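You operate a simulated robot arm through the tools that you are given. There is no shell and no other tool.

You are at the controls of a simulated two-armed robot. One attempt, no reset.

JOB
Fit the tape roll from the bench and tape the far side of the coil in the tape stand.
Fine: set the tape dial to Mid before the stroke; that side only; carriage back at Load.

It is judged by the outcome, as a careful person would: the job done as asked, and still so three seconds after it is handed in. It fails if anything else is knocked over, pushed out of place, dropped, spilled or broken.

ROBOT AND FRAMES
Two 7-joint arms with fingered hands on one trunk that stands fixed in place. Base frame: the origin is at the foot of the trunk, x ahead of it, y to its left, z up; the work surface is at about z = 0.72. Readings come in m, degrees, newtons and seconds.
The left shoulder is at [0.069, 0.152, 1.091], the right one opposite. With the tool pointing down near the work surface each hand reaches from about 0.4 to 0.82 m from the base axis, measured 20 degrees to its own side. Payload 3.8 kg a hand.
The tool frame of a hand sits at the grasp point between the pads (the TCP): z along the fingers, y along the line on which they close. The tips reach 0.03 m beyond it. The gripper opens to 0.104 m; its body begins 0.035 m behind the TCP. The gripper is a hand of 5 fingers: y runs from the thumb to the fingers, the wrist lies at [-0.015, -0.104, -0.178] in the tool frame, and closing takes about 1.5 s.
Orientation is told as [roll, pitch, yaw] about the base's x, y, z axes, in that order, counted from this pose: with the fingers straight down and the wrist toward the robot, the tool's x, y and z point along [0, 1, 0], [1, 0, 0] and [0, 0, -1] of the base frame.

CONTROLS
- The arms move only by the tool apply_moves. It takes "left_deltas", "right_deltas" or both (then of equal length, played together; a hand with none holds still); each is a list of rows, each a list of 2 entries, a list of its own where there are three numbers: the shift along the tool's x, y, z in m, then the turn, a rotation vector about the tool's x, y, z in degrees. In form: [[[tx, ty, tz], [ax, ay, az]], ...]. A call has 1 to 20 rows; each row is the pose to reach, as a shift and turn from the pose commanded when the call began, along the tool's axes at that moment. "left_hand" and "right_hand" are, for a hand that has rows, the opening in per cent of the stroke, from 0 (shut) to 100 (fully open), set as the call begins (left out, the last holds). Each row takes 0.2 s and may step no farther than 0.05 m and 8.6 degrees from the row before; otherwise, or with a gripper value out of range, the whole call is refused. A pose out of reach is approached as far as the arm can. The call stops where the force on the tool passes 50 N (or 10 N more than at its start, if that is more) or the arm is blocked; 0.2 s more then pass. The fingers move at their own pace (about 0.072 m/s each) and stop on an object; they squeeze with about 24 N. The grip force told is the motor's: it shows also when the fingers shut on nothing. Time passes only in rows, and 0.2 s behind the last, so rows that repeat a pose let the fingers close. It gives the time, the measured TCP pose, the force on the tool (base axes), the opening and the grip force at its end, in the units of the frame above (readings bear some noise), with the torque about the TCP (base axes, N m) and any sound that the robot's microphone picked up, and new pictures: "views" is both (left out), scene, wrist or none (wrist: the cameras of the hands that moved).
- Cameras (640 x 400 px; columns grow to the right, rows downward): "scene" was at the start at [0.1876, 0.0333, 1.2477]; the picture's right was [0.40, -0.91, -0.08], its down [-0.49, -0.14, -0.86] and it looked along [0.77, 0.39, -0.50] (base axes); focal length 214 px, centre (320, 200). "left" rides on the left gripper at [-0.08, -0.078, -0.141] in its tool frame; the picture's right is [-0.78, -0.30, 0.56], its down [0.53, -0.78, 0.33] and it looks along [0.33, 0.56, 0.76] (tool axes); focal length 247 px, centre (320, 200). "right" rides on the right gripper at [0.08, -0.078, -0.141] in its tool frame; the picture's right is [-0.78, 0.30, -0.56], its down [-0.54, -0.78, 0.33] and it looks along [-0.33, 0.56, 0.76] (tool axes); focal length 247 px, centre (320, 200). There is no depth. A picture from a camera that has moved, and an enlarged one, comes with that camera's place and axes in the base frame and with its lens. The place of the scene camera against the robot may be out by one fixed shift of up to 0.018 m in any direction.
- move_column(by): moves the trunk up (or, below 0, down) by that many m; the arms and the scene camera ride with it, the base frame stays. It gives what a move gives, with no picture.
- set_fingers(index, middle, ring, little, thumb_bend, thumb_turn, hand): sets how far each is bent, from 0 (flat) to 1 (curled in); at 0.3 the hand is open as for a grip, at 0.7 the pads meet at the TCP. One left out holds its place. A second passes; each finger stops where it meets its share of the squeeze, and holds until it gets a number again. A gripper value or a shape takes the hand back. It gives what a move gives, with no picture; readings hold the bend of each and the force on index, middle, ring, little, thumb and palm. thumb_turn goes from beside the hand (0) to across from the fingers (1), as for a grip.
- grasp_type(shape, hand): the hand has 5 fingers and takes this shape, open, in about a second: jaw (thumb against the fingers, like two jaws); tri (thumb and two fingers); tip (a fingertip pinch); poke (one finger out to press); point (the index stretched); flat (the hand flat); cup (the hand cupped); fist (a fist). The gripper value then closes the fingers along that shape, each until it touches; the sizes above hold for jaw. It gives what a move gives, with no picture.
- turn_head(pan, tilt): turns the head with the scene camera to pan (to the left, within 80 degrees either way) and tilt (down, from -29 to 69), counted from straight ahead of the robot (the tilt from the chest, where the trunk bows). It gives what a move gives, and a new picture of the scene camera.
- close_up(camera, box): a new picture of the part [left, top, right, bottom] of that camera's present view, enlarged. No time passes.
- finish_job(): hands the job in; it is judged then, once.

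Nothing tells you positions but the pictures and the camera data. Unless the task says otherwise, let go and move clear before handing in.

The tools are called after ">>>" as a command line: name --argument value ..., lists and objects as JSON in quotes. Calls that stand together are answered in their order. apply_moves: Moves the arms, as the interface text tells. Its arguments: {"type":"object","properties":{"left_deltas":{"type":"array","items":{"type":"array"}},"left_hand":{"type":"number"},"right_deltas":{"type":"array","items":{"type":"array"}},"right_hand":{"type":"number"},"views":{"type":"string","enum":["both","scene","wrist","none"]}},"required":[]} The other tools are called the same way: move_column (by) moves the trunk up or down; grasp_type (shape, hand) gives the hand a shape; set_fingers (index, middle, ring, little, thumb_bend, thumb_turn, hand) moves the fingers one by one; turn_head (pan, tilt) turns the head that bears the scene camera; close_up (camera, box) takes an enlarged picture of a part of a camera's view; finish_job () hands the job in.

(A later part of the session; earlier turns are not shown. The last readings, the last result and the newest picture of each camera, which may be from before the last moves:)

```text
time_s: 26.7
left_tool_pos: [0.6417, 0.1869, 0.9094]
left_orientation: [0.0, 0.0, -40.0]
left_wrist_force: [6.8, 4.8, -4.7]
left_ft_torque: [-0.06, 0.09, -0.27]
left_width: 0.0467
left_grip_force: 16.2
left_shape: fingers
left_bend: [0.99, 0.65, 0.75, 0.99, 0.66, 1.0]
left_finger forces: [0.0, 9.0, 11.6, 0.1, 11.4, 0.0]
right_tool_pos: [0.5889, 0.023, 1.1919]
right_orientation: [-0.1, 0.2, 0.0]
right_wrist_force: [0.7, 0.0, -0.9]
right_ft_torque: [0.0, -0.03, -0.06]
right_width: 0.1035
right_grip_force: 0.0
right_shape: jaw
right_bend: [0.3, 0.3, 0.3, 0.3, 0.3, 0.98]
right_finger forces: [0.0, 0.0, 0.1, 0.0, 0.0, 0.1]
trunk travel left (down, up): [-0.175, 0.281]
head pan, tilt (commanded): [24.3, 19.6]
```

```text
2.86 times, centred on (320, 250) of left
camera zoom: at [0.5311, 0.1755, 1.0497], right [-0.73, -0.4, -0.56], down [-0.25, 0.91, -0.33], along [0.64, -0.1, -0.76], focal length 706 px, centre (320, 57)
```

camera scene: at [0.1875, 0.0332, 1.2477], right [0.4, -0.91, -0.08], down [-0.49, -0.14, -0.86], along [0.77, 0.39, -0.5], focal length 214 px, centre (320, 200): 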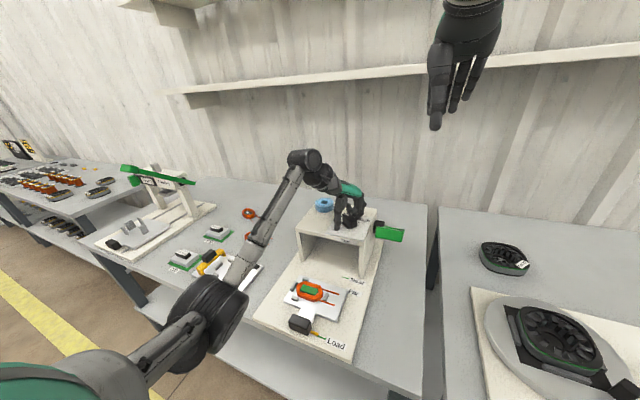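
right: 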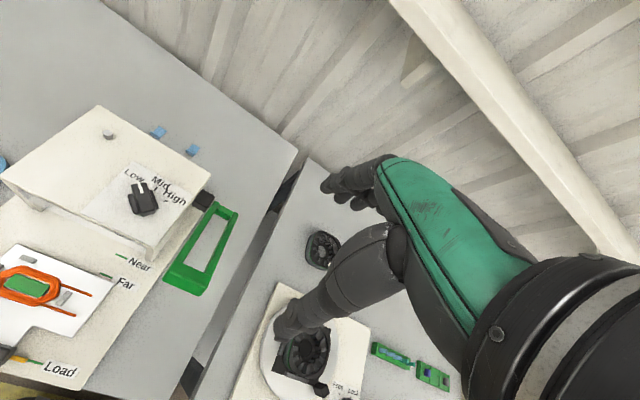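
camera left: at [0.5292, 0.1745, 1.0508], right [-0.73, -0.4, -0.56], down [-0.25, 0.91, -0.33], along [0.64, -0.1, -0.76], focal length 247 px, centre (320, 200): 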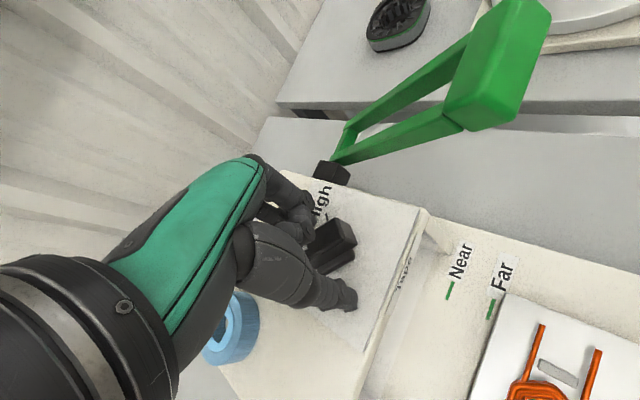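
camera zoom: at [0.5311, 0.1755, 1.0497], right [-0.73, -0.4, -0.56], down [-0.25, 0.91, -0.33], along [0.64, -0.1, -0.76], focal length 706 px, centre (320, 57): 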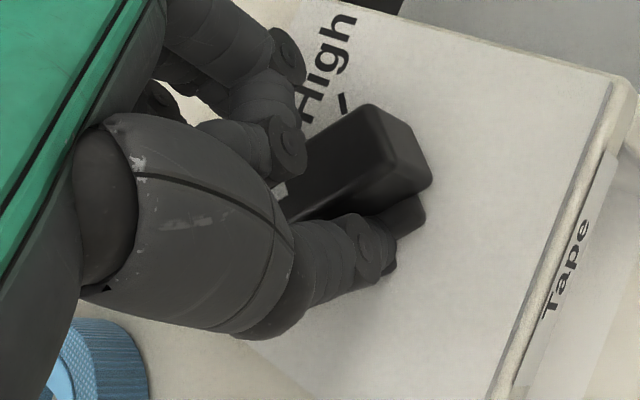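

The bar is held by middle, ring and thumb. I'll turn the hand clockwise in stages, starting with 24°.

>>> apply_moves --left_deltas '[[[0, 0, 0], [0, 0, 4]], [[0, 0, 0], [0, 0, 8]], [[0, 0, 0], [0, 0, 12]], [[0, 0, 0], [0, 0, 16]], [[0, 0, 0], [0, 0, 20]], [[0, 0, 0], [0, 0, 24]], [[0, 0, 0], [0, 0, 24]]]'

>>> close_up --camera "scene" --box '[320, 180, 380, 240]'

>>> close_up --camera "left" --box '[250, 180, 390, 320]'

>>> close_up --camera "right" --box '[80, 120, 220, 240]'

```text
time_s: 28.3
left_tool_pos: [0.6421, 0.1887, 0.9091]
left_orientation: [-0.1, 0.0, -64.1]
left_wrist_force: [8.4, 12.2, -5.4]
left_ft_torque: [0.2, 0.17, 0.05]
left_width: 0.0463
left_grip_force: 16.4
left_shape: fingers
left_bend: [0.99, 0.66, 0.76, 0.99, 0.67, 1.0]
left_finger forces: [0.0, 7.3, 12.4, 0.0, 13.4, 0.1]
right_tool_pos: [0.5895, 0.0242, 1.1924]
right_orientation: [-0.1, 0.2, 0.0]
right_wrist_force: [0.0, -0.4, -0.5]
right_ft_torque: [-0.02, 0.04, -0.01]
right_width: 0.1036
right_grip_force: 0.0
right_shape: jaw
right_bend: [0.3, 0.3, 0.3, 0.3, 0.3, 0.98]
right_finger forces: [0.1, 0.0, 0.1, 0.0, 0.0, 0.1]
trunk travel left (down, up): [-0.175, 0.281]
head pan, tilt (commanded): [24.3, 19.6]
camera scene: at [0.1898, 0.0355, 1.2473], right [0.4, -0.91, -0.08], down [-0.49, -0.14, -0.86], along [0.77, 0.39, -0.51], focal length 214 px, centre (320, 200)
camera left: at [0.5363, 0.2225, 1.0491], right [-0.83, -0.07, -0.56], down [0.14, 0.93, -0.33], along [0.54, -0.35, -0.76], focal length 247 px, centre (320, 200)
```

scene: 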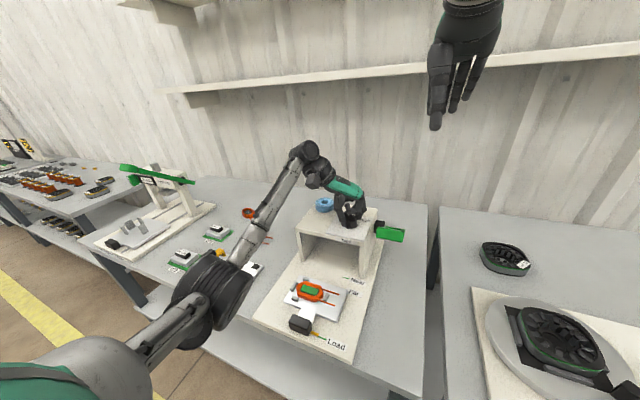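
left: 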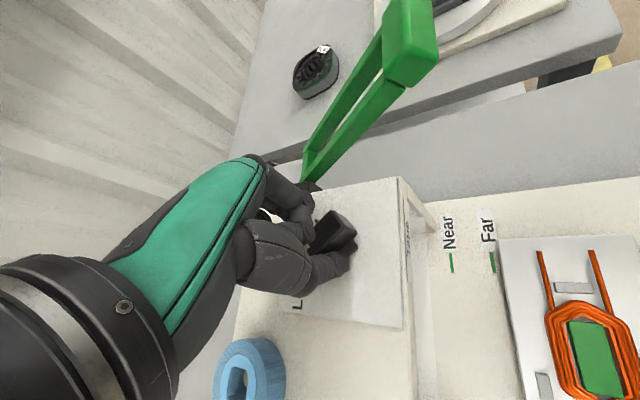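

```text
6.67 times, centred on (350, 210) of scene
camera zoom: at [0.1898, 0.0355, 1.2473], right [0.4, -0.91, -0.08], down [-0.49, -0.14, -0.86], along [0.77, 0.39, -0.51], focal length 1430 px, centre (120, 133)
```

zoom: 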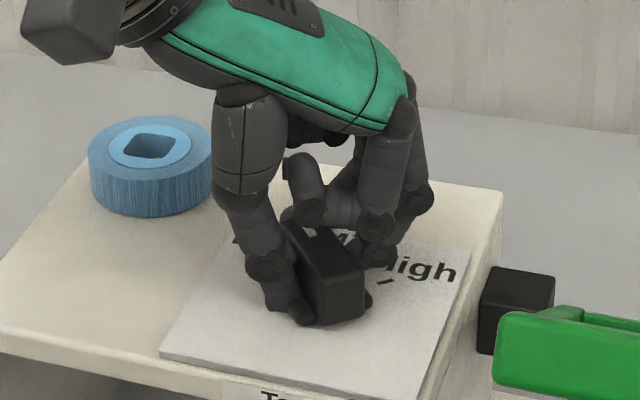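

```text
2.86 times, centred on (320, 250) of left
camera zoom: at [0.5363, 0.2225, 1.0491], right [-0.83, -0.07, -0.56], down [0.14, 0.93, -0.33], along [0.54, -0.35, -0.76], focal length 706 px, centre (320, 57)
```

zoom: 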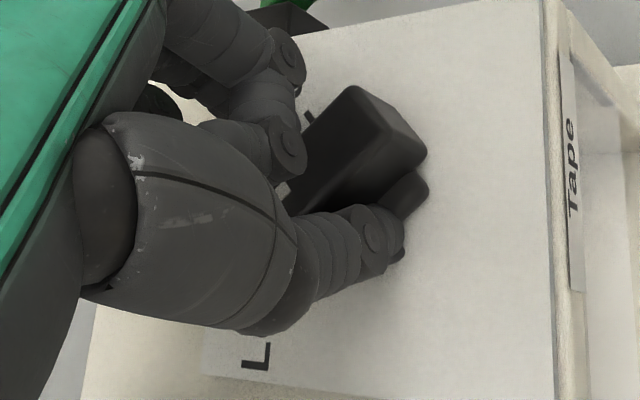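

```text
3.33 times, centred on (150, 180) of right
camera zoom: at [0.511, 0.1048, 1.333], right [0.3, -0.78, 0.56], down [-0.78, -0.54, -0.33], along [0.55, -0.34, -0.76], focal length 823 px, centre (887, 267)
```

zoom: 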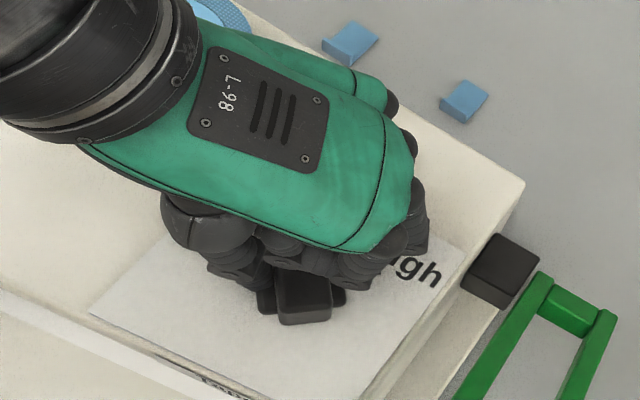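

The knob turned roughly half as much as the hand because the grip yields a little. Continuing to turn with a small shift to recentre on the knob's axis.

>>> apply_moves --left_deltas '[[[0.001, -0.0005, 0], [0, 0, 4]], [[0.002, -0.001, 0], [0, 0, 8]], [[0.002, -0.001, 0], [0, 0, 12]], [[0.002, -0.001, 0], [0, 0, 16]], [[0.002, -0.001, 0], [0, 0, 20]], [[0.002, -0.001, 0], [0, 0, 24]], [[0.002, -0.001, 0], [0, 0, 24]]]'

>>> close_up --camera "left" --box '[250, 180, 390, 320]'

>>> close_up --camera "right" --box '[80, 120, 220, 240]'

>>> close_up --camera "scene" --box '[320, 180, 380, 240]'

```text
time_s: 29.9
left_tool_pos: [0.6429, 0.1867, 0.9084]
left_orientation: [-0.2, -0.1, -88.1]
left_wrist_force: [6.1, 3.8, -9.0]
left_ft_torque: [0.06, 0.15, -0.03]
left_width: 0.0459
left_grip_force: 13.5
left_shape: fingers
left_bend: [0.99, 0.66, 0.76, 0.99, 0.68, 0.99]
left_finger forces: [0.0, 8.0, 8.0, 0.0, 10.9, 0.1]
right_tool_pos: [0.5887, 0.0232, 1.1916]
right_orientation: [0.0, 0.2, 0.0]
right_wrist_force: [-0.2, -0.2, -0.4]
right_ft_torque: [0.02, 0.02, 0.02]
right_width: 0.1037
right_grip_force: 0.1
right_shape: jaw
right_bend: [0.3, 0.3, 0.3, 0.3, 0.3, 0.98]
right_finger forces: [0.0, 0.0, 0.0, 0.0, 0.0, 0.0]
trunk travel left (down, up): [-0.175, 0.281]
head pan, tilt (commanded): [24.3, 19.6]
camera scene: at [0.1901, 0.0341, 1.2472], right [0.4, -0.91, -0.09], down [-0.49, -0.14, -0.86], along [0.77, 0.39, -0.51], focal length 214 px, centre (320, 200)
camera left: at [0.5607, 0.2624, 1.0497], right [-0.79, 0.27, -0.56], down [0.51, 0.79, -0.33], along [0.35, -0.55, -0.76], focal length 247 px, centre (320, 200)
```

scene: 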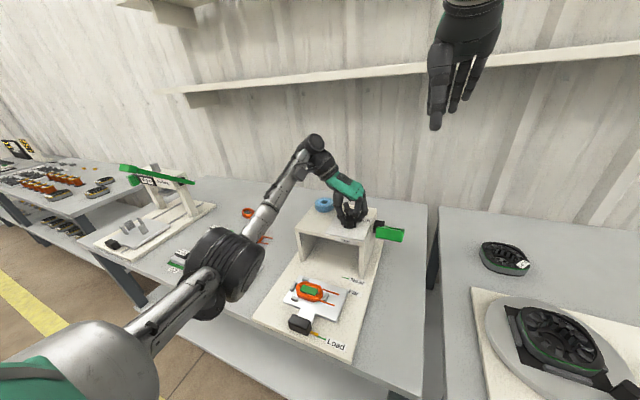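
left: 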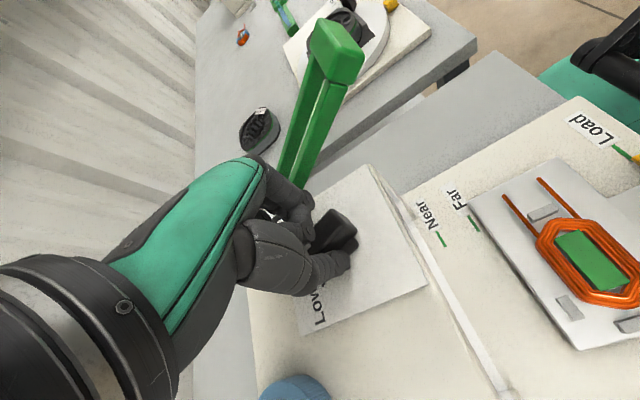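

```text
2.86 times, centred on (320, 250) of left
camera zoom: at [0.5607, 0.2624, 1.0497], right [-0.79, 0.27, -0.56], down [0.51, 0.79, -0.33], along [0.35, -0.55, -0.76], focal length 706 px, centre (320, 57)
```

zoom: 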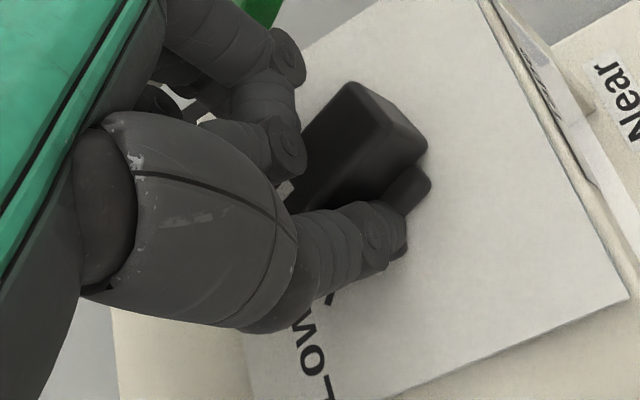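

```text
3.33 times, centred on (150, 180) of right
camera zoom: at [0.5114, 0.1031, 1.3329], right [0.3, -0.78, 0.56], down [-0.78, -0.54, -0.33], along [0.55, -0.33, -0.76], focal length 823 px, centre (887, 267)
```

zoom: 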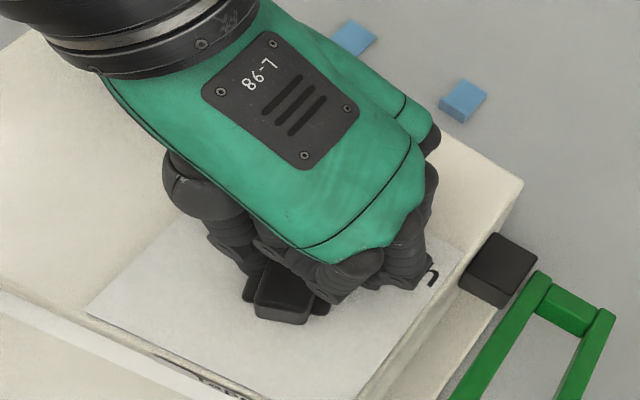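

```text
6.67 times, centred on (350, 210) of scene
camera zoom: at [0.1901, 0.0341, 1.2472], right [0.4, -0.91, -0.09], down [-0.49, -0.14, -0.86], along [0.77, 0.39, -0.51], focal length 1430 px, centre (120, 133)
```

zoom: 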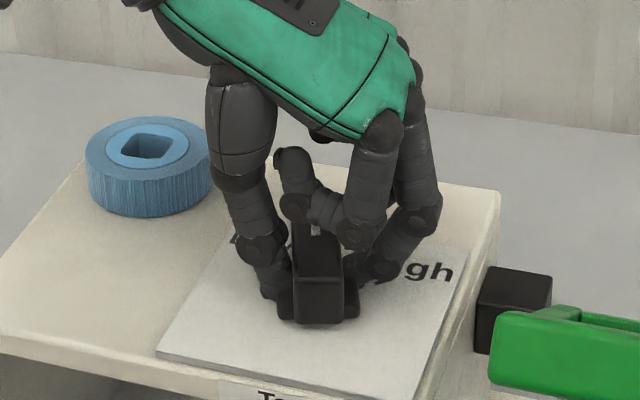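

By the right and scene views the bar is now at about 17–22° left of straight ahead, and it follows the hand. Turning 16° more, then I'll let go and look.

>>> apply_moves --left_deltas '[[[0, 0, 0], [0, 0, 4]], [[0, 0, 0], [0, 0, 8]], [[0, 0, 0], [0, 0, 12]], [[0, 0, 0], [0, 0, 16]], [[0, 0, 0], [0, 0, 16]]]' --views "none"

>>> close_up --camera "right" --box '[80, 120, 220, 240]'

>>> close_up --camera "scene" --box '[320, 180, 380, 240]'

```text
time_s: 31.1
left_tool_pos: [0.643, 0.1862, 0.9096]
left_orientation: [-0.1, -0.1, -104.2]
left_wrist_force: [8.2, 0.0, -9.3]
left_ft_torque: [0.09, 0.08, -0.04]
left_width: 0.0458
left_grip_force: 14.2
left_shape: fingers
left_bend: [0.99, 0.66, 0.76, 0.99, 0.68, 0.99]
left_finger forces: [0.1, 8.7, 8.2, 0.1, 10.8, 0.0]
right_tool_pos: [0.5895, 0.0218, 1.1921]
right_orientation: [0.1, 0.2, 0.0]
right_wrist_force: [0.8, -0.2, 0.4]
right_ft_torque: [0.04, 0.0, 0.02]
right_width: 0.1036
right_grip_force: 0.1
right_shape: jaw
right_bend: [0.3, 0.3, 0.3, 0.3, 0.3, 0.98]
right_finger forces: [0.0, 0.0, 0.1, 0.1, 0.1, 0.0]
trunk travel left (down, up): [-0.175, 0.281]
head pan, tilt (commanded): [24.3, 19.6]
```

```text
3.33 times, centred on (150, 180) of right
camera zoom: at [0.5115, 0.1026, 1.3329], right [0.3, -0.78, 0.56], down [-0.78, -0.53, -0.33], along [0.55, -0.33, -0.76], focal length 823 px, centre (887, 267)
```

zoom: 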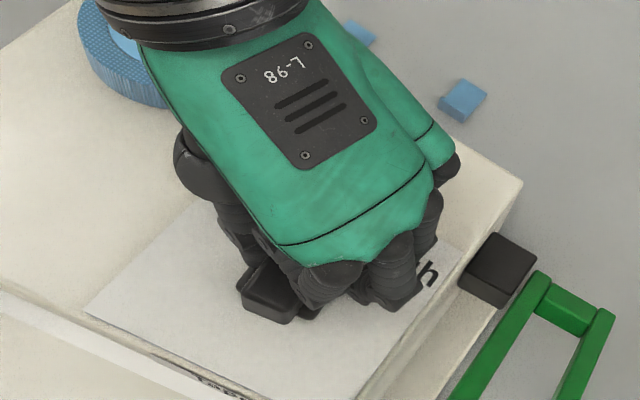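

```text
6.67 times, centred on (350, 210) of scene
camera zoom: at [0.1902, 0.0336, 1.2473], right [0.4, -0.91, -0.09], down [-0.49, -0.14, -0.86], along [0.77, 0.39, -0.51], focal length 1430 px, centre (120, 133)
```

zoom: 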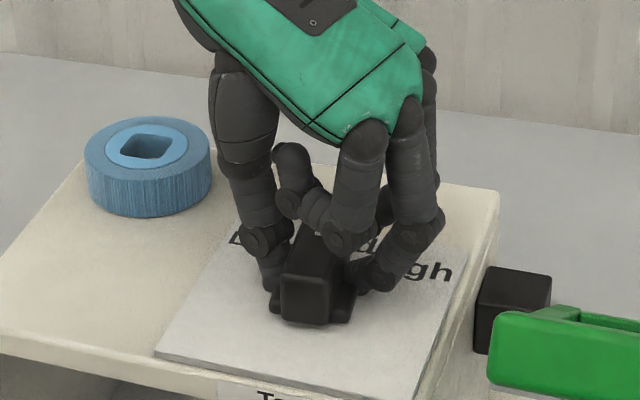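

The bar looks close to straight ahead now. I'll open the pinch and lift to see exactly where it points.

>>> set_fingers --hand "left" --middle 0.45 --ring 0.45 --thumb_bend 0.42

>>> apply_moves --left_deltas '[[[0, 0, -0.03], [0, 0, 0]], [[0, 0, -0.06], [0, 0, 0]], [[-0.02, -0.02, -0.09], [0, 0, 0]], [[-0.04, -0.04, -0.1], [0, 0, 0]], [[-0.05, -0.06, -0.1], [0, 0, 0]], [[-0.05, -0.06, -0.1], [0, 0, 0]]]'

>>> close_up --camera "right" --box '[80, 120, 220, 240]'

>>> close_up --camera "scene" --box '[310, 180, 390, 250]'

>>> close_up --camera "left" --box '[240, 160, 440, 340]'

```text
time_s: 32.1
left_tool_pos: [0.643, 0.1868, 0.9094]
left_orientation: [0.0, 0.0, -104.1]
left_wrist_force: [0.1, -0.4, 0.7]
left_ft_torque: [-0.01, -0.02, -0.02]
left_width: 0.057
left_grip_force: 0.1
left_shape: fingers
left_bend: [0.99, 0.45, 0.45, 0.99, 0.42, 0.99]
left_finger forces: [0.0, 0.1, 0.1, 0.0, 0.0, 0.0]
right_tool_pos: [0.5879, 0.0216, 1.1918]
right_orientation: [0.1, 0.1, 0.0]
right_wrist_force: [-0.6, 0.2, 0.2]
right_ft_torque: [0.0, -0.01, -0.01]
right_width: 0.1036
right_grip_force: 0.1
right_shape: jaw
right_bend: [0.3, 0.3, 0.3, 0.3, 0.3, 0.98]
right_finger forces: [0.0, 0.0, 0.0, 0.0, 0.0, 0.0]
trunk travel left (down, up): [-0.175, 0.281]
head pan, tilt (commanded): [24.3, 19.6]
```

```text
time_s: 33.5
left_tool_pos: [0.606, 0.2586, 1.0102]
left_orientation: [0.0, -0.1, -104.2]
left_wrist_force: [-0.8, 0.4, 0.3]
left_ft_torque: [0.0, 0.02, -0.01]
left_width: 0.0573
left_grip_force: 0.0
left_shape: fingers
left_bend: [0.99, 0.45, 0.45, 0.99, 0.42, 0.99]
left_finger forces: [0.0, 0.1, 0.0, 0.0, 0.0, 0.0]
right_tool_pos: [0.5866, 0.0225, 1.1933]
right_orientation: [0.0, 0.1, 0.0]
right_wrist_force: [0.6, 0.4, -0.8]
right_ft_torque: [-0.01, -0.03, -0.01]
right_width: 0.1034
right_grip_force: 0.0
right_shape: jaw
right_bend: [0.3, 0.3, 0.3, 0.3, 0.3, 0.98]
right_finger forces: [0.0, 0.0, 0.0, 0.1, 0.0, 0.1]
trunk travel left (down, up): [-0.175, 0.281]
head pan, tilt (commanded): [24.3, 19.6]
camera scene: at [0.1878, 0.0331, 1.2477], right [0.4, -0.91, -0.09], down [-0.49, -0.14, -0.86], along [0.77, 0.39, -0.5], focal length 214 px, centre (320, 200)
camera left: at [0.5474, 0.3534, 1.1509], right [-0.68, 0.48, -0.56], down [0.71, 0.62, -0.33], along [0.19, -0.62, -0.76], focal length 247 px, centre (320, 200)
```

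scene: 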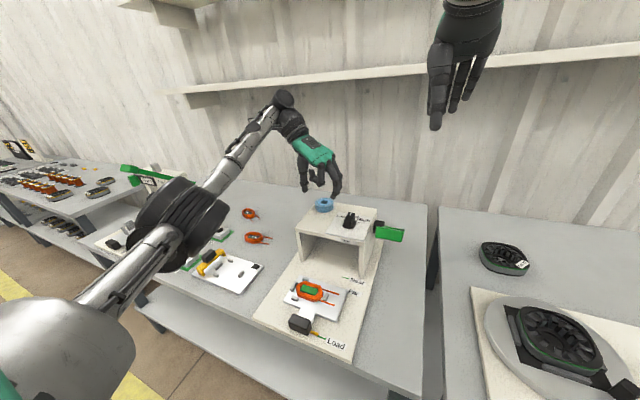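
left: 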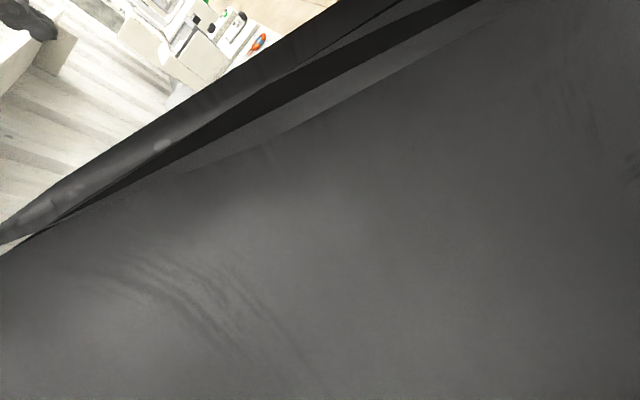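

```text
3.33 times, centred on (150, 180) of right
camera zoom: at [0.5089, 0.1021, 1.3341], right [0.3, -0.78, 0.56], down [-0.78, -0.53, -0.33], along [0.56, -0.33, -0.76], focal length 823 px, centre (887, 267)
```

zoom: 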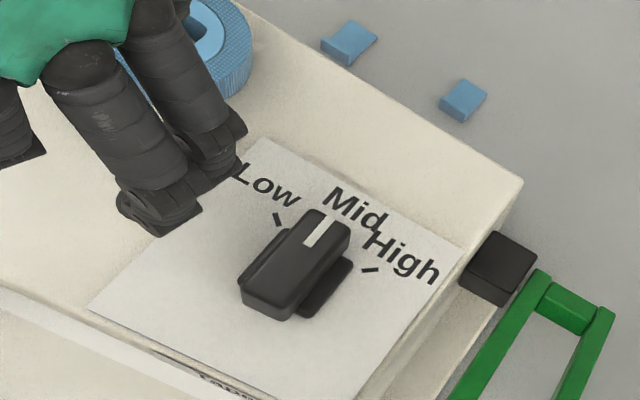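

```text
5.71 times, centred on (350, 215) of scene
camera zoom: at [0.1878, 0.0331, 1.2477], right [0.4, -0.91, -0.09], down [-0.49, -0.14, -0.86], along [0.77, 0.39, -0.5], focal length 1226 px, centre (149, 114)
```

zoom: 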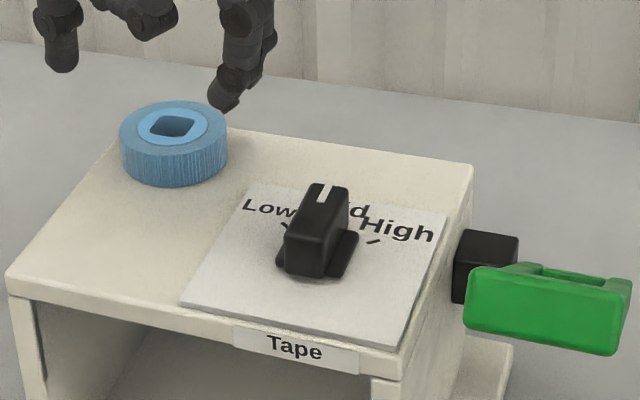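

```text
2.22 times, centred on (340, 250) of left
camera zoom: at [0.5474, 0.3534, 1.1509], right [-0.68, 0.48, -0.56], down [0.71, 0.62, -0.33], along [0.19, -0.62, -0.76], focal length 549 px, centre (276, 89)
```

zoom: 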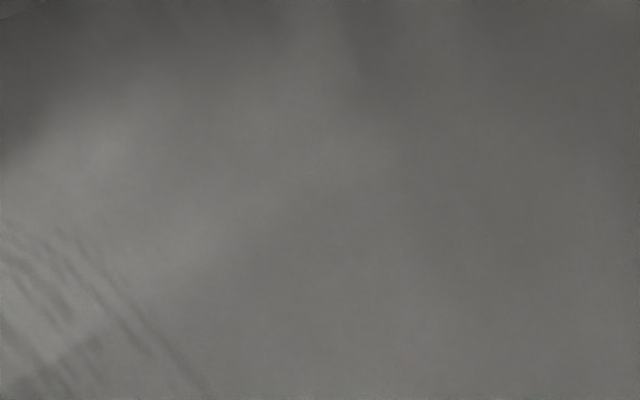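

The dial's white pointer now looks aimed at Mid. Let me zoom in to verify.

>>> close_up --camera "right" --box '[120, 165, 180, 215]'

>>> close_up --camera "scene" --box '[335, 205, 375, 235]'

```text
8.00 times, centred on (150, 190) of right
camera zoom: at [0.5089, 0.1021, 1.3341], right [0.3, -0.78, 0.56], down [-0.78, -0.53, -0.33], along [0.56, -0.33, -0.76], focal length 1976 px, centre (1680, 280)
```

zoom: 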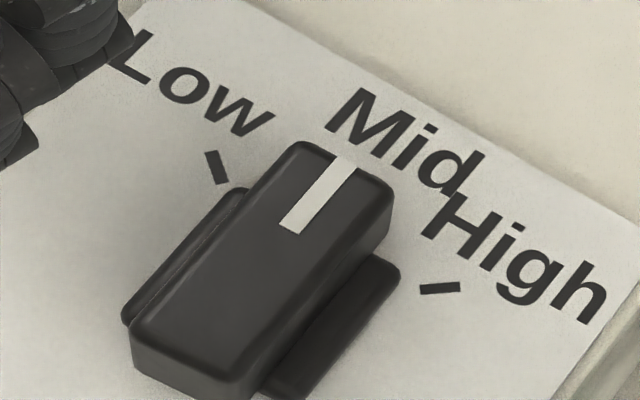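

```text
13.33 times, centred on (355, 220) of scene
camera zoom: at [0.1878, 0.0331, 1.2477], right [0.4, -0.91, -0.09], down [-0.49, -0.14, -0.86], along [0.77, 0.39, -0.5], focal length 2860 px, centre (-147, -67)
```

zoom: 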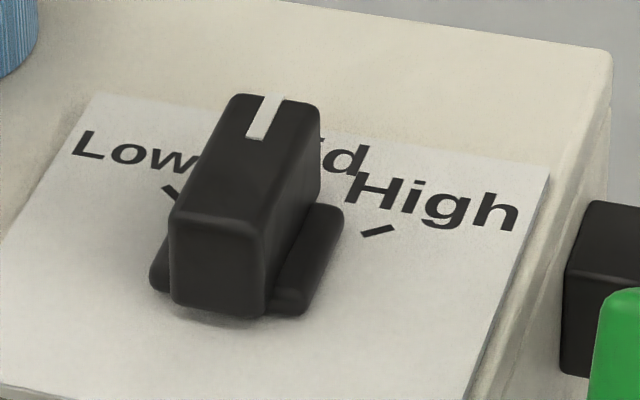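

The pointer is on Mid within a degree or two. Next I'll take the left hand back to a plain jaw shape and move it over the carriage handle at Load.

>>> grasp_type --shape "jaw" --hand "left"

>>> apply_moves --left_deltas '[[[0, 0, -0.03], [0, 0, 0]], [[-0.011, 0.004, -0.05], [0, 0, -8]], [[-0.022, 0.0085, -0.05], [0, 0, -16]], [[-0.034, 0.013, -0.05], [0, 0, -24]], [[-0.045, 0.017, -0.05], [0, 0, -32]], [[-0.056, 0.021, -0.05], [0, 0, -40]], [[-0.068, 0.0255, -0.05], [0, 0, -48]], [[-0.079, 0.03, -0.05], [0, 0, -56]], [[-0.09, 0.034, -0.05], [0, 0, -64]], [[-0.102, 0.038, -0.05], [0, 0, -72]], [[-0.113, 0.043, -0.05], [0, 0, -80]], [[-0.124, 0.047, -0.05], [0, 0, -88]], [[-0.136, 0.051, -0.05], [0, 0, -96]], [[-0.1468, 0.0558, -0.05], [0, 0, -104]], [[-0.1468, 0.0558, -0.05], [0, 0, -104]]]'

>>> close_up --camera "right" --box '[0, 220, 200, 400]'

```text
time_s: 34.4
left_tool_pos: [0.6063, 0.2587, 1.0099]
left_orientation: [0.1, 0.0, -104.1]
left_wrist_force: [-0.5, 0.6, 0.4]
left_ft_torque: [0.01, 0.02, -0.03]
left_width: 0.1034
left_grip_force: 0.1
left_shape: jaw
left_bend: [0.3, 0.3, 0.3, 0.3, 0.3, 0.98]
left_finger forces: [0.1, 0.0, 0.0, 0.0, 0.0, 0.0]
right_tool_pos: [0.5868, 0.0223, 1.1927]
right_orientation: [-0.1, 0.1, -0.1]
right_wrist_force: [0.9, 0.8, 0.1]
right_ft_torque: [0.0, 0.01, 0.0]
right_width: 0.1036
right_grip_force: 0.1
right_shape: jaw
right_bend: [0.3, 0.3, 0.3, 0.3, 0.3, 0.98]
right_finger forces: [0.0, 0.0, 0.1, 0.1, 0.0, 0.0]
trunk travel left (down, up): [-0.175, 0.281]
head pan, tilt (commanded): [24.3, 19.6]
```

```text
time_s: 37.6
left_tool_pos: [0.4507, 0.2392, 1.0604]
left_orientation: [-0.1, 0.0, 0.2]
left_wrist_force: [0.7, 0.2, 0.2]
left_ft_torque: [0.01, 0.01, 0.0]
left_width: 0.1035
left_grip_force: 0.0
left_shape: jaw
left_bend: [0.3, 0.3, 0.3, 0.3, 0.3, 0.98]
left_finger forces: [0.0, 0.0, 0.0, 0.0, 0.0, 0.2]
right_tool_pos: [0.5874, 0.0227, 1.1922]
right_orientation: [0.0, 0.0, 0.2]
right_wrist_force: [0.2, 0.2, 0.3]
right_ft_torque: [-0.02, -0.01, 0.01]
right_width: 0.1036
right_grip_force: 0.1
right_shape: jaw
right_bend: [0.3, 0.3, 0.3, 0.3, 0.3, 0.98]
right_finger forces: [0.1, 0.0, 0.1, 0.1, 0.1, 0.0]
trunk travel left (down, up): [-0.175, 0.281]
head pan, tilt (commanded): [24.3, 19.6]
camera scene: at [0.1877, 0.0335, 1.2477], right [0.4, -0.91, -0.08], down [-0.49, -0.14, -0.86], along [0.77, 0.39, -0.5], focal length 214 px, centre (320, 200)
camera left: at [0.3735, 0.1591, 1.2007], right [-0.3, -0.78, -0.56], down [-0.78, 0.53, -0.33], along [0.56, 0.33, -0.76], focal length 247 px, centre (320, 200)
```

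scene: 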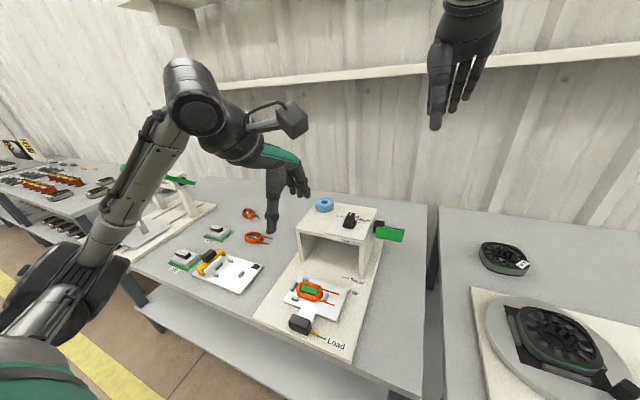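
left: 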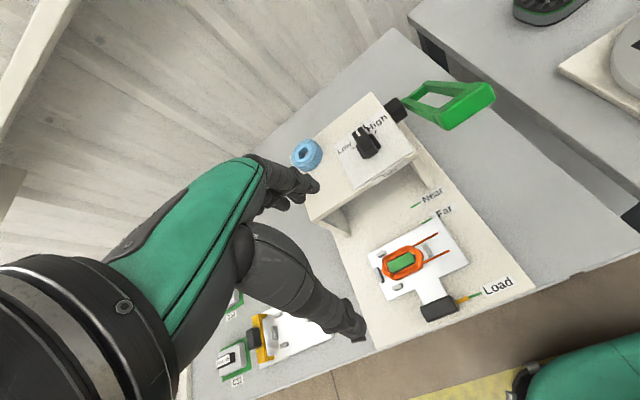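

```text
2.22 times, centred on (100, 310) of right
camera zoom: at [0.5088, 0.1025, 1.3341], right [0.3, -0.78, 0.56], down [-0.78, -0.54, -0.33], along [0.56, -0.33, -0.76], focal length 549 px, centre (809, -44)
```

zoom: 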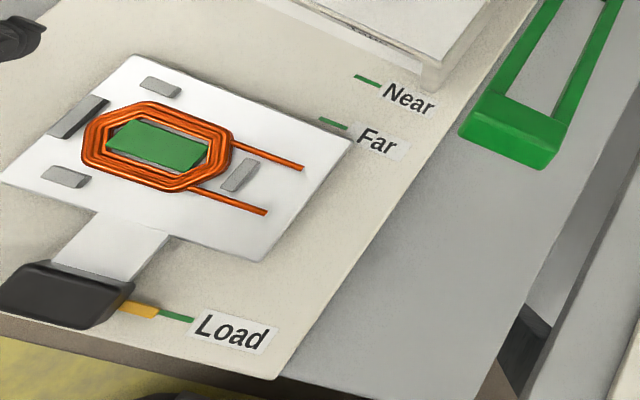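

>>> close_up --camera "left" --box '[350, 190, 530, 330]'

>>> close_up --camera "scene" --box '[270, 270, 370, 350]'

```text
2.86 times, centred on (440, 260) of left
camera zoom: at [0.3735, 0.1591, 1.2007], right [-0.3, -0.78, -0.56], down [-0.78, 0.53, -0.33], along [0.56, 0.33, -0.76], focal length 706 px, centre (-23, 29)
```

zoom: 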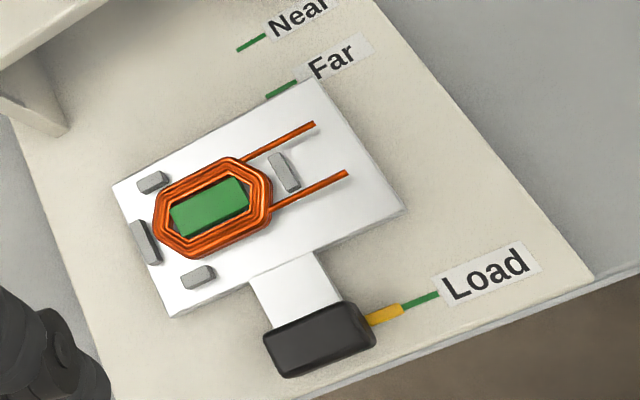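

```text
5.00 times, centred on (320, 310) of scene
camera zoom: at [0.1877, 0.0335, 1.2477], right [0.4, -0.91, -0.08], down [-0.49, -0.14, -0.86], along [0.77, 0.39, -0.5], focal length 1072 px, centre (320, -350)
```

zoom: 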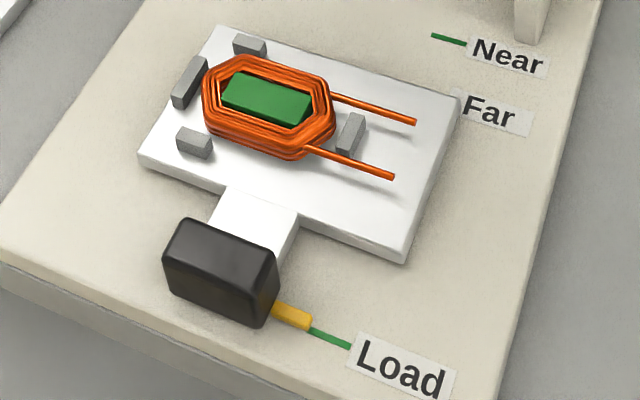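

The handle block is at about (0.402, 0.230), roughly 22 mm deep, 48 mm wide, with its top near z≈0.776. I'll use the same middle/ring/thumb pinch, keeping clear of the yellow pointer on its right side, and move above it.

>>> set_fingers --hand "left" --index 0.99 --middle 0.42 --ring 0.42 --little 0.99 --thumb_bend 0.4 --thumb_turn 1.0

>>> apply_moves --left_deltas '[[[-0.002, -0.01, 0.04], [0, 0, 0]], [[-0.004, -0.02, 0.08], [0, 0, 0]], [[-0.006, -0.03, 0.12], [0, 0, 0]], [[-0.008, -0.04, 0.16], [0, 0, 0]], [[-0.009, -0.0487, 0.2], [0, 0, 0]], [[-0.009, -0.0487, 0.22], [0, 0, 0]], [[-0.009, -0.0487, 0.22], [0, 0, 0]]]'

>>> close_up --camera "left" --box '[240, 160, 440, 340]'

>>> close_up --camera "scene" --box '[260, 240, 380, 350]'

>>> close_up --camera "right" --box '[0, 220, 200, 400]'

```text
time_s: 38.6
left_tool_pos: [0.4516, 0.2374, 1.0594]
left_orientation: [0.0, 0.0, 0.0]
left_wrist_force: [-0.3, -0.2, 0.0]
left_ft_torque: [0.0, 0.0, 0.0]
left_width: 0.0583
left_grip_force: 0.1
left_shape: fingers
left_bend: [0.99, 0.42, 0.42, 0.99, 0.4, 0.99]
left_finger forces: [0.0, 0.0, 0.0, 0.1, 0.0, 0.0]
right_tool_pos: [0.5872, 0.0229, 1.1927]
right_orientation: [0.0, 0.1, 0.0]
right_wrist_force: [-0.7, -0.2, -0.2]
right_ft_torque: [0.0, -0.02, -0.01]
right_width: 0.1035
right_grip_force: 0.1
right_shape: jaw
right_bend: [0.3, 0.3, 0.3, 0.3, 0.3, 0.98]
right_finger forces: [0.0, 0.0, 0.0, 0.0, 0.0, 0.0]
trunk travel left (down, up): [-0.175, 0.281]
head pan, tilt (commanded): [24.3, 19.6]
```

```text
time_s: 40.2
left_tool_pos: [0.4109, 0.2301, 0.8381]
left_orientation: [0.0, 0.1, -0.2]
left_wrist_force: [-0.6, 0.2, -0.9]
left_ft_torque: [-0.02, -0.02, 0.02]
left_width: 0.0585
left_grip_force: 0.0
left_shape: fingers
left_bend: [0.99, 0.42, 0.42, 0.99, 0.4, 0.99]
left_finger forces: [0.0, 0.0, 0.1, 0.0, 0.1, 0.0]
left hand out of reach, approached as far as the arm can: row 4, 5, 6, 7
right_tool_pos: [0.5871, 0.0219, 1.1921]
right_orientation: [0.1, 0.0, -0.1]
right_wrist_force: [0.3, -0.2, 0.8]
right_ft_torque: [-0.01, 0.01, -0.03]
right_width: 0.1038
right_grip_force: 0.0
right_shape: jaw
right_bend: [0.3, 0.3, 0.3, 0.3, 0.3, 0.98]
right_finger forces: [0.0, 0.0, 0.1, 0.0, 0.0, 0.0]
trunk travel left (down, up): [-0.175, 0.281]
head pan, tilt (commanded): [24.3, 19.6]
camera scene: at [0.1876, 0.0333, 1.2477], right [0.4, -0.91, -0.08], down [-0.49, -0.14, -0.86], along [0.77, 0.39, -0.5], focal length 214 px, centre (320, 200)
camera left: at [0.3344, 0.1516, 0.9798], right [-0.3, -0.78, -0.56], down [-0.78, 0.54, -0.33], along [0.55, 0.33, -0.76], focal length 247 px, centre (320, 200)
```

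scene: 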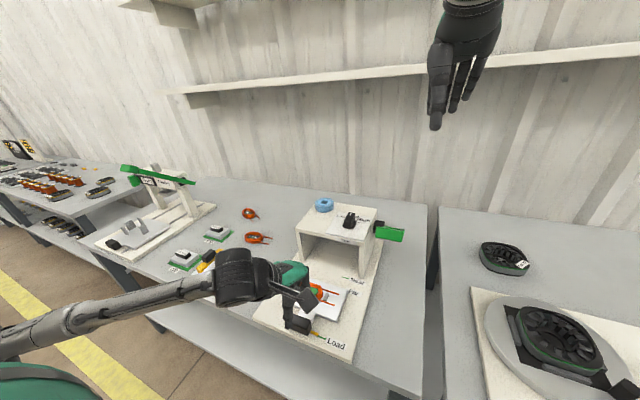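
left: 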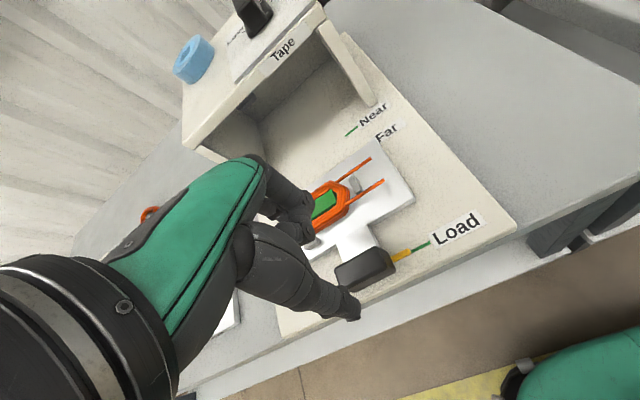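

```text
2.22 times, centred on (340, 250) of left
camera zoom: at [0.3344, 0.1516, 0.9798], right [-0.3, -0.78, -0.56], down [-0.78, 0.54, -0.33], along [0.55, 0.33, -0.76], focal length 549 px, centre (276, 89)
```

zoom: 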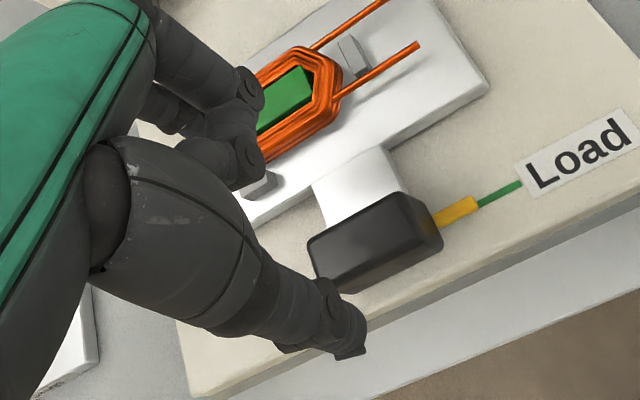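

```text
3.64 times, centred on (320, 295) of scene
camera zoom: at [0.1876, 0.0333, 1.2477], right [0.4, -0.91, -0.08], down [-0.49, -0.14, -0.86], along [0.77, 0.39, -0.5], focal length 780 px, centre (320, -146)
```

zoom: 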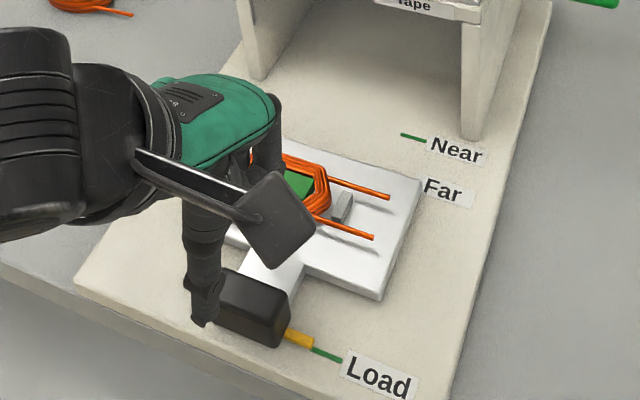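

```text
2.22 times, centred on (100, 310) of right
camera zoom: at [0.5087, 0.1024, 1.3341], right [0.3, -0.78, 0.56], down [-0.78, -0.54, -0.33], along [0.56, -0.33, -0.76], focal length 549 px, centre (809, -44)
```

zoom: 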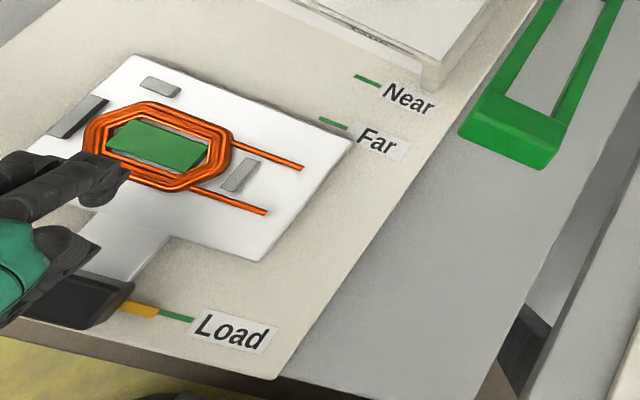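

The arm falls about 9 mm short of the handle's x at this height, but thumb and fingers already straddle it, and lower down the reach should improve. Lowering carefully beside the handle.

>>> apply_moves --left_deltas '[[[-0.003, 0, 0.015], [0, 0, 0]], [[-0.004, 0, 0.03], [0, 0, 0]], [[-0.004, 0, 0.042], [0, 0, 0]], [[-0.004, 0, 0.042], [0, 0, 0]]]'

>>> close_up --camera "left" --box '[240, 160, 440, 340]'

>>> close_up --camera "scene" --box '[260, 240, 380, 350]'

```text
time_s: 41.2
left_tool_pos: [0.4096, 0.2257, 0.7948]
left_orientation: [0.0, 0.0, 0.0]
left_wrist_force: [-0.8, -0.4, 2.3]
left_ft_torque: [0.03, -0.02, 0.05]
left_width: 0.0582
left_grip_force: 0.6
left_shape: fingers
left_bend: [0.99, 0.43, 0.42, 0.99, 0.4, 0.99]
left_finger forces: [0.1, 1.4, 0.0, 0.0, 0.0, 0.0]
right_tool_pos: [0.5869, 0.0217, 1.1933]
right_orientation: [0.0, 0.1, 0.0]
right_wrist_force: [0.5, 1.2, -0.4]
right_ft_torque: [-0.01, 0.0, 0.01]
right_width: 0.1035
right_grip_force: 0.1
right_shape: jaw
right_bend: [0.3, 0.3, 0.3, 0.3, 0.3, 0.98]
right_finger forces: [0.0, 0.1, 0.0, 0.0, 0.1, 0.0]
trunk travel left (down, up): [-0.175, 0.281]
head pan, tilt (commanded): [24.3, 19.6]
camera scene: at [0.1873, 0.0332, 1.2478], right [0.4, -0.91, -0.08], down [-0.49, -0.14, -0.86], along [0.77, 0.39, -0.5], focal length 214 px, centre (320, 200)
camera left: at [0.3325, 0.1466, 0.9369], right [-0.3, -0.78, -0.56], down [-0.78, 0.54, -0.33], along [0.56, 0.33, -0.76], focal length 247 px, centre (320, 200)
```

scene: 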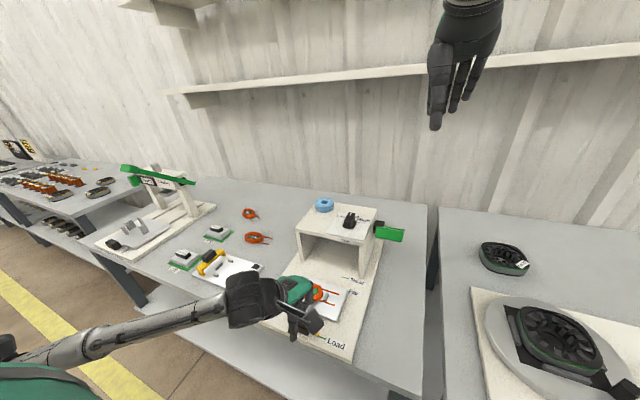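
left: 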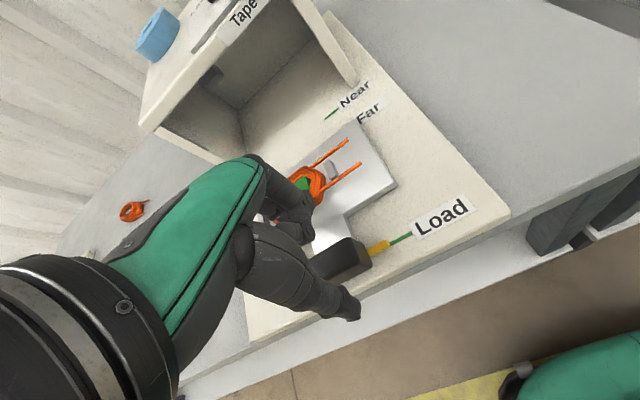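

```text
2.22 times, centred on (340, 250) of left
camera zoom: at [0.3325, 0.1466, 0.9369], right [-0.3, -0.78, -0.56], down [-0.78, 0.54, -0.33], along [0.56, 0.33, -0.76], focal length 549 px, centre (276, 89)
```

zoom: 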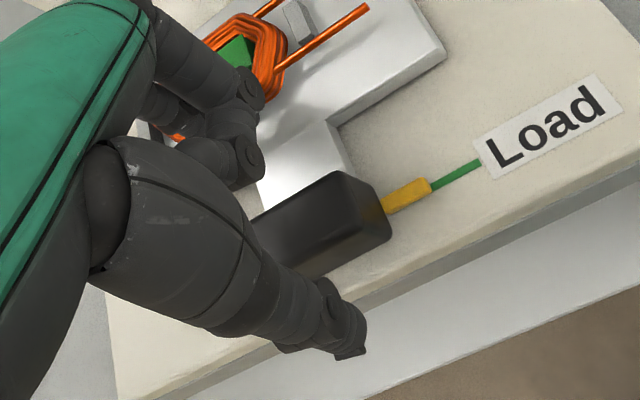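

```text
3.64 times, centred on (320, 295) of scene
camera zoom: at [0.1873, 0.0332, 1.2478], right [0.4, -0.91, -0.08], down [-0.49, -0.14, -0.86], along [0.77, 0.39, -0.5], focal length 780 px, centre (320, -146)
```

zoom: 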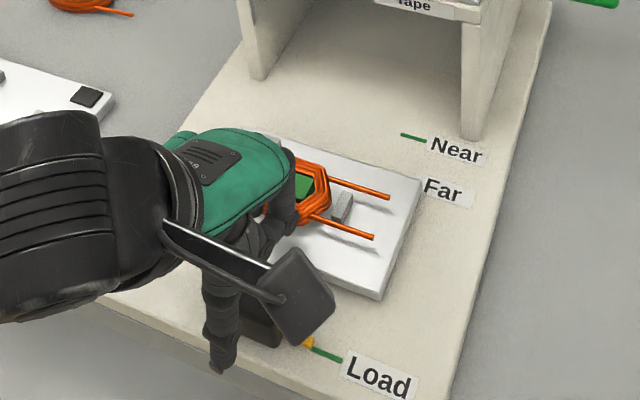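

The middle finger tip is just brushing something below (likely the carriage tongue). I'll raise 2 mm and close the pinch on the handle.

>>> apply_moves --left_deltas '[[[0, 0, -0.002], [0, 0, 0]], [[0, 0, -0.002], [0, 0, 0]]]' --views "none"

>>> set_fingers --hand "left" --middle 0.6 --ring 0.6 --thumb_bend 0.55

>>> close_up --camera "left" --box '[240, 160, 440, 340]'

>>> close_up --camera "scene" --box '[260, 240, 380, 350]'

```text
time_s: 41.8
left_tool_pos: [0.41, 0.2268, 0.7971]
left_orientation: [0.0, 0.1, 0.0]
left_wrist_force: [-0.2, 0.1, 0.1]
left_ft_torque: [-0.01, 0.02, 0.0]
left_width: 0.0585
left_grip_force: 0.2
left_shape: fingers
left_bend: [0.99, 0.42, 0.42, 0.99, 0.4, 0.99]
left_finger forces: [0.1, 0.1, 0.0, 0.1, 0.1, 0.0]
right_tool_pos: [0.5875, 0.0219, 1.1927]
right_orientation: [0.1, 0.1, 0.0]
right_wrist_force: [0.6, -0.5, 0.1]
right_ft_torque: [0.0, 0.02, 0.01]
right_width: 0.1038
right_grip_force: 0.1
right_shape: jaw
right_bend: [0.3, 0.3, 0.3, 0.3, 0.3, 0.98]
right_finger forces: [0.0, 0.1, 0.1, 0.0, 0.0, 0.0]
trunk travel left (down, up): [-0.175, 0.281]
head pan, tilt (commanded): [24.3, 19.6]
```

```text
time_s: 42.8
left_tool_pos: [0.4098, 0.2279, 0.7994]
left_orientation: [0.0, 0.0, -0.1]
left_wrist_force: [-0.5, 0.0, 0.0]
left_ft_torque: [0.0, 0.01, 0.0]
left_width: 0.0515
left_grip_force: 0.7
left_shape: fingers
left_bend: [0.99, 0.6, 0.6, 0.99, 0.54, 1.0]
left_finger forces: [0.0, 0.1, 0.0, 0.0, 1.0, 0.0]
right_tool_pos: [0.5867, 0.0213, 1.1939]
right_orientation: [0.0, 0.0, 0.1]
right_wrist_force: [-0.3, 0.1, -0.1]
right_ft_torque: [-0.02, -0.01, -0.02]
right_width: 0.1038
right_grip_force: 0.0
right_shape: jaw
right_bend: [0.3, 0.3, 0.3, 0.3, 0.3, 0.98]
right_finger forces: [0.1, 0.1, 0.0, 0.0, 0.1, 0.0]
trunk travel left (down, up): [-0.175, 0.281]
head pan, tilt (commanded): [24.3, 19.6]
```

```text
2.22 times, centred on (340, 250) of left
camera zoom: at [0.3324, 0.1468, 0.9388], right [-0.3, -0.78, -0.56], down [-0.78, 0.54, -0.33], along [0.56, 0.33, -0.76], focal length 549 px, centre (276, 89)
```

zoom: 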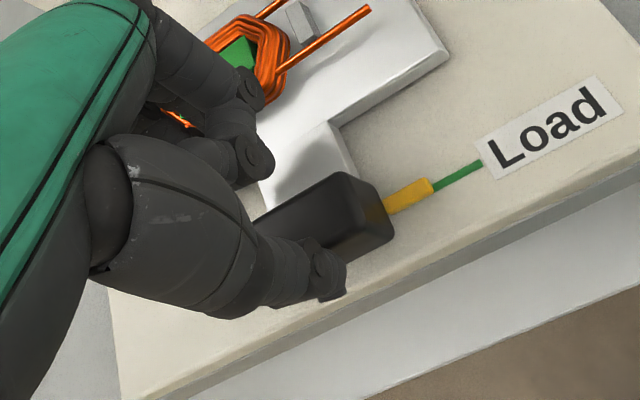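

```text
3.64 times, centred on (320, 295) of scene
camera zoom: at [0.1874, 0.0333, 1.2477], right [0.4, -0.91, -0.08], down [-0.49, -0.14, -0.86], along [0.77, 0.39, -0.5], focal length 780 px, centre (320, -146)
```

zoom: 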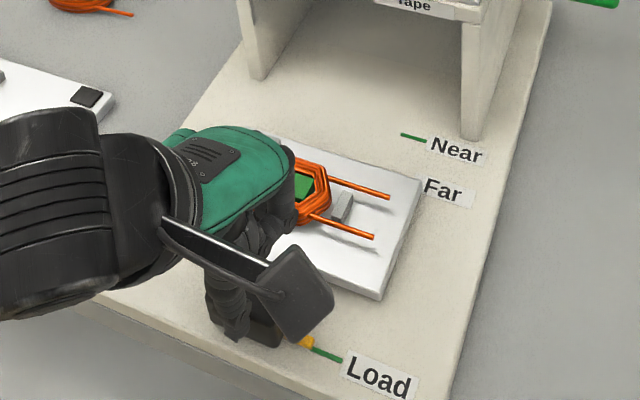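

The thumb is on the near face. Closing middle and ring from the far side.

>>> set_fingers --hand "left" --middle 0.85 --ring 0.85 --thumb_bend 0.7

>>> close_up --camera "left" --box '[240, 160, 440, 340]'

>>> close_up --camera "right" --box '[0, 240, 160, 380]'

```text
time_s: 43.8
left_tool_pos: [0.4099, 0.226, 0.7976]
left_orientation: [-0.1, 0.0, 0.0]
left_wrist_force: [-0.8, 0.7, 0.0]
left_ft_torque: [0.06, 0.01, -0.13]
left_width: 0.05
left_grip_force: 8.9
left_shape: fingers
left_bend: [0.99, 0.72, 0.85, 0.99, 0.6, 1.0]
left_finger forces: [0.0, 10.0, 0.1, 0.1, 8.9, 0.0]
right_tool_pos: [0.5871, 0.021, 1.1925]
right_orientation: [0.1, 0.1, -0.1]
right_wrist_force: [0.5, 0.4, -0.9]
right_ft_torque: [-0.03, -0.02, 0.02]
right_width: 0.1036
right_grip_force: 0.0
right_shape: jaw
right_bend: [0.3, 0.3, 0.3, 0.3, 0.3, 0.98]
right_finger forces: [0.0, 0.0, 0.1, 0.0, 0.0, 0.0]
trunk travel left (down, up): [-0.175, 0.281]
head pan, tilt (commanded): [24.3, 19.6]
```

```text
2.22 times, centred on (340, 250) of left
camera zoom: at [0.3326, 0.1469, 0.9388], right [-0.3, -0.78, -0.56], down [-0.78, 0.54, -0.33], along [0.56, 0.33, -0.76], focal length 549 px, centre (276, 89)
```

zoom: 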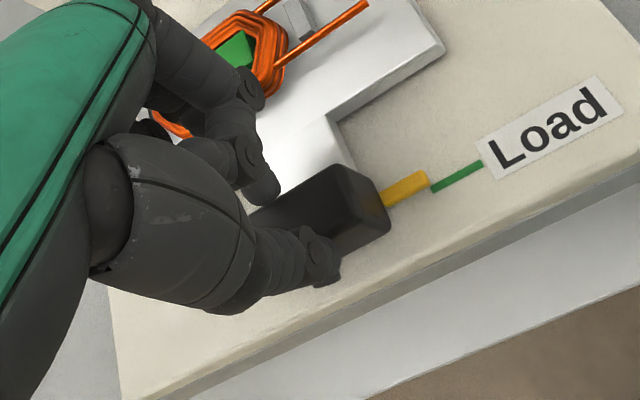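

```text
2.86 times, centred on (80, 310) of right
camera zoom: at [0.5087, 0.1025, 1.3342], right [0.3, -0.78, 0.56], down [-0.78, -0.54, -0.33], along [0.56, -0.33, -0.76], focal length 706 px, centre (1006, -114)
```

zoom: 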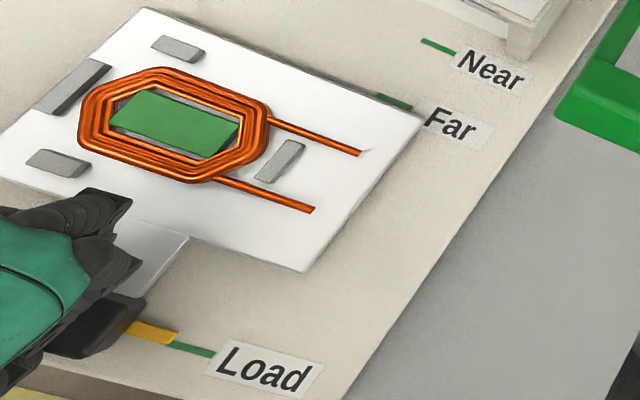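

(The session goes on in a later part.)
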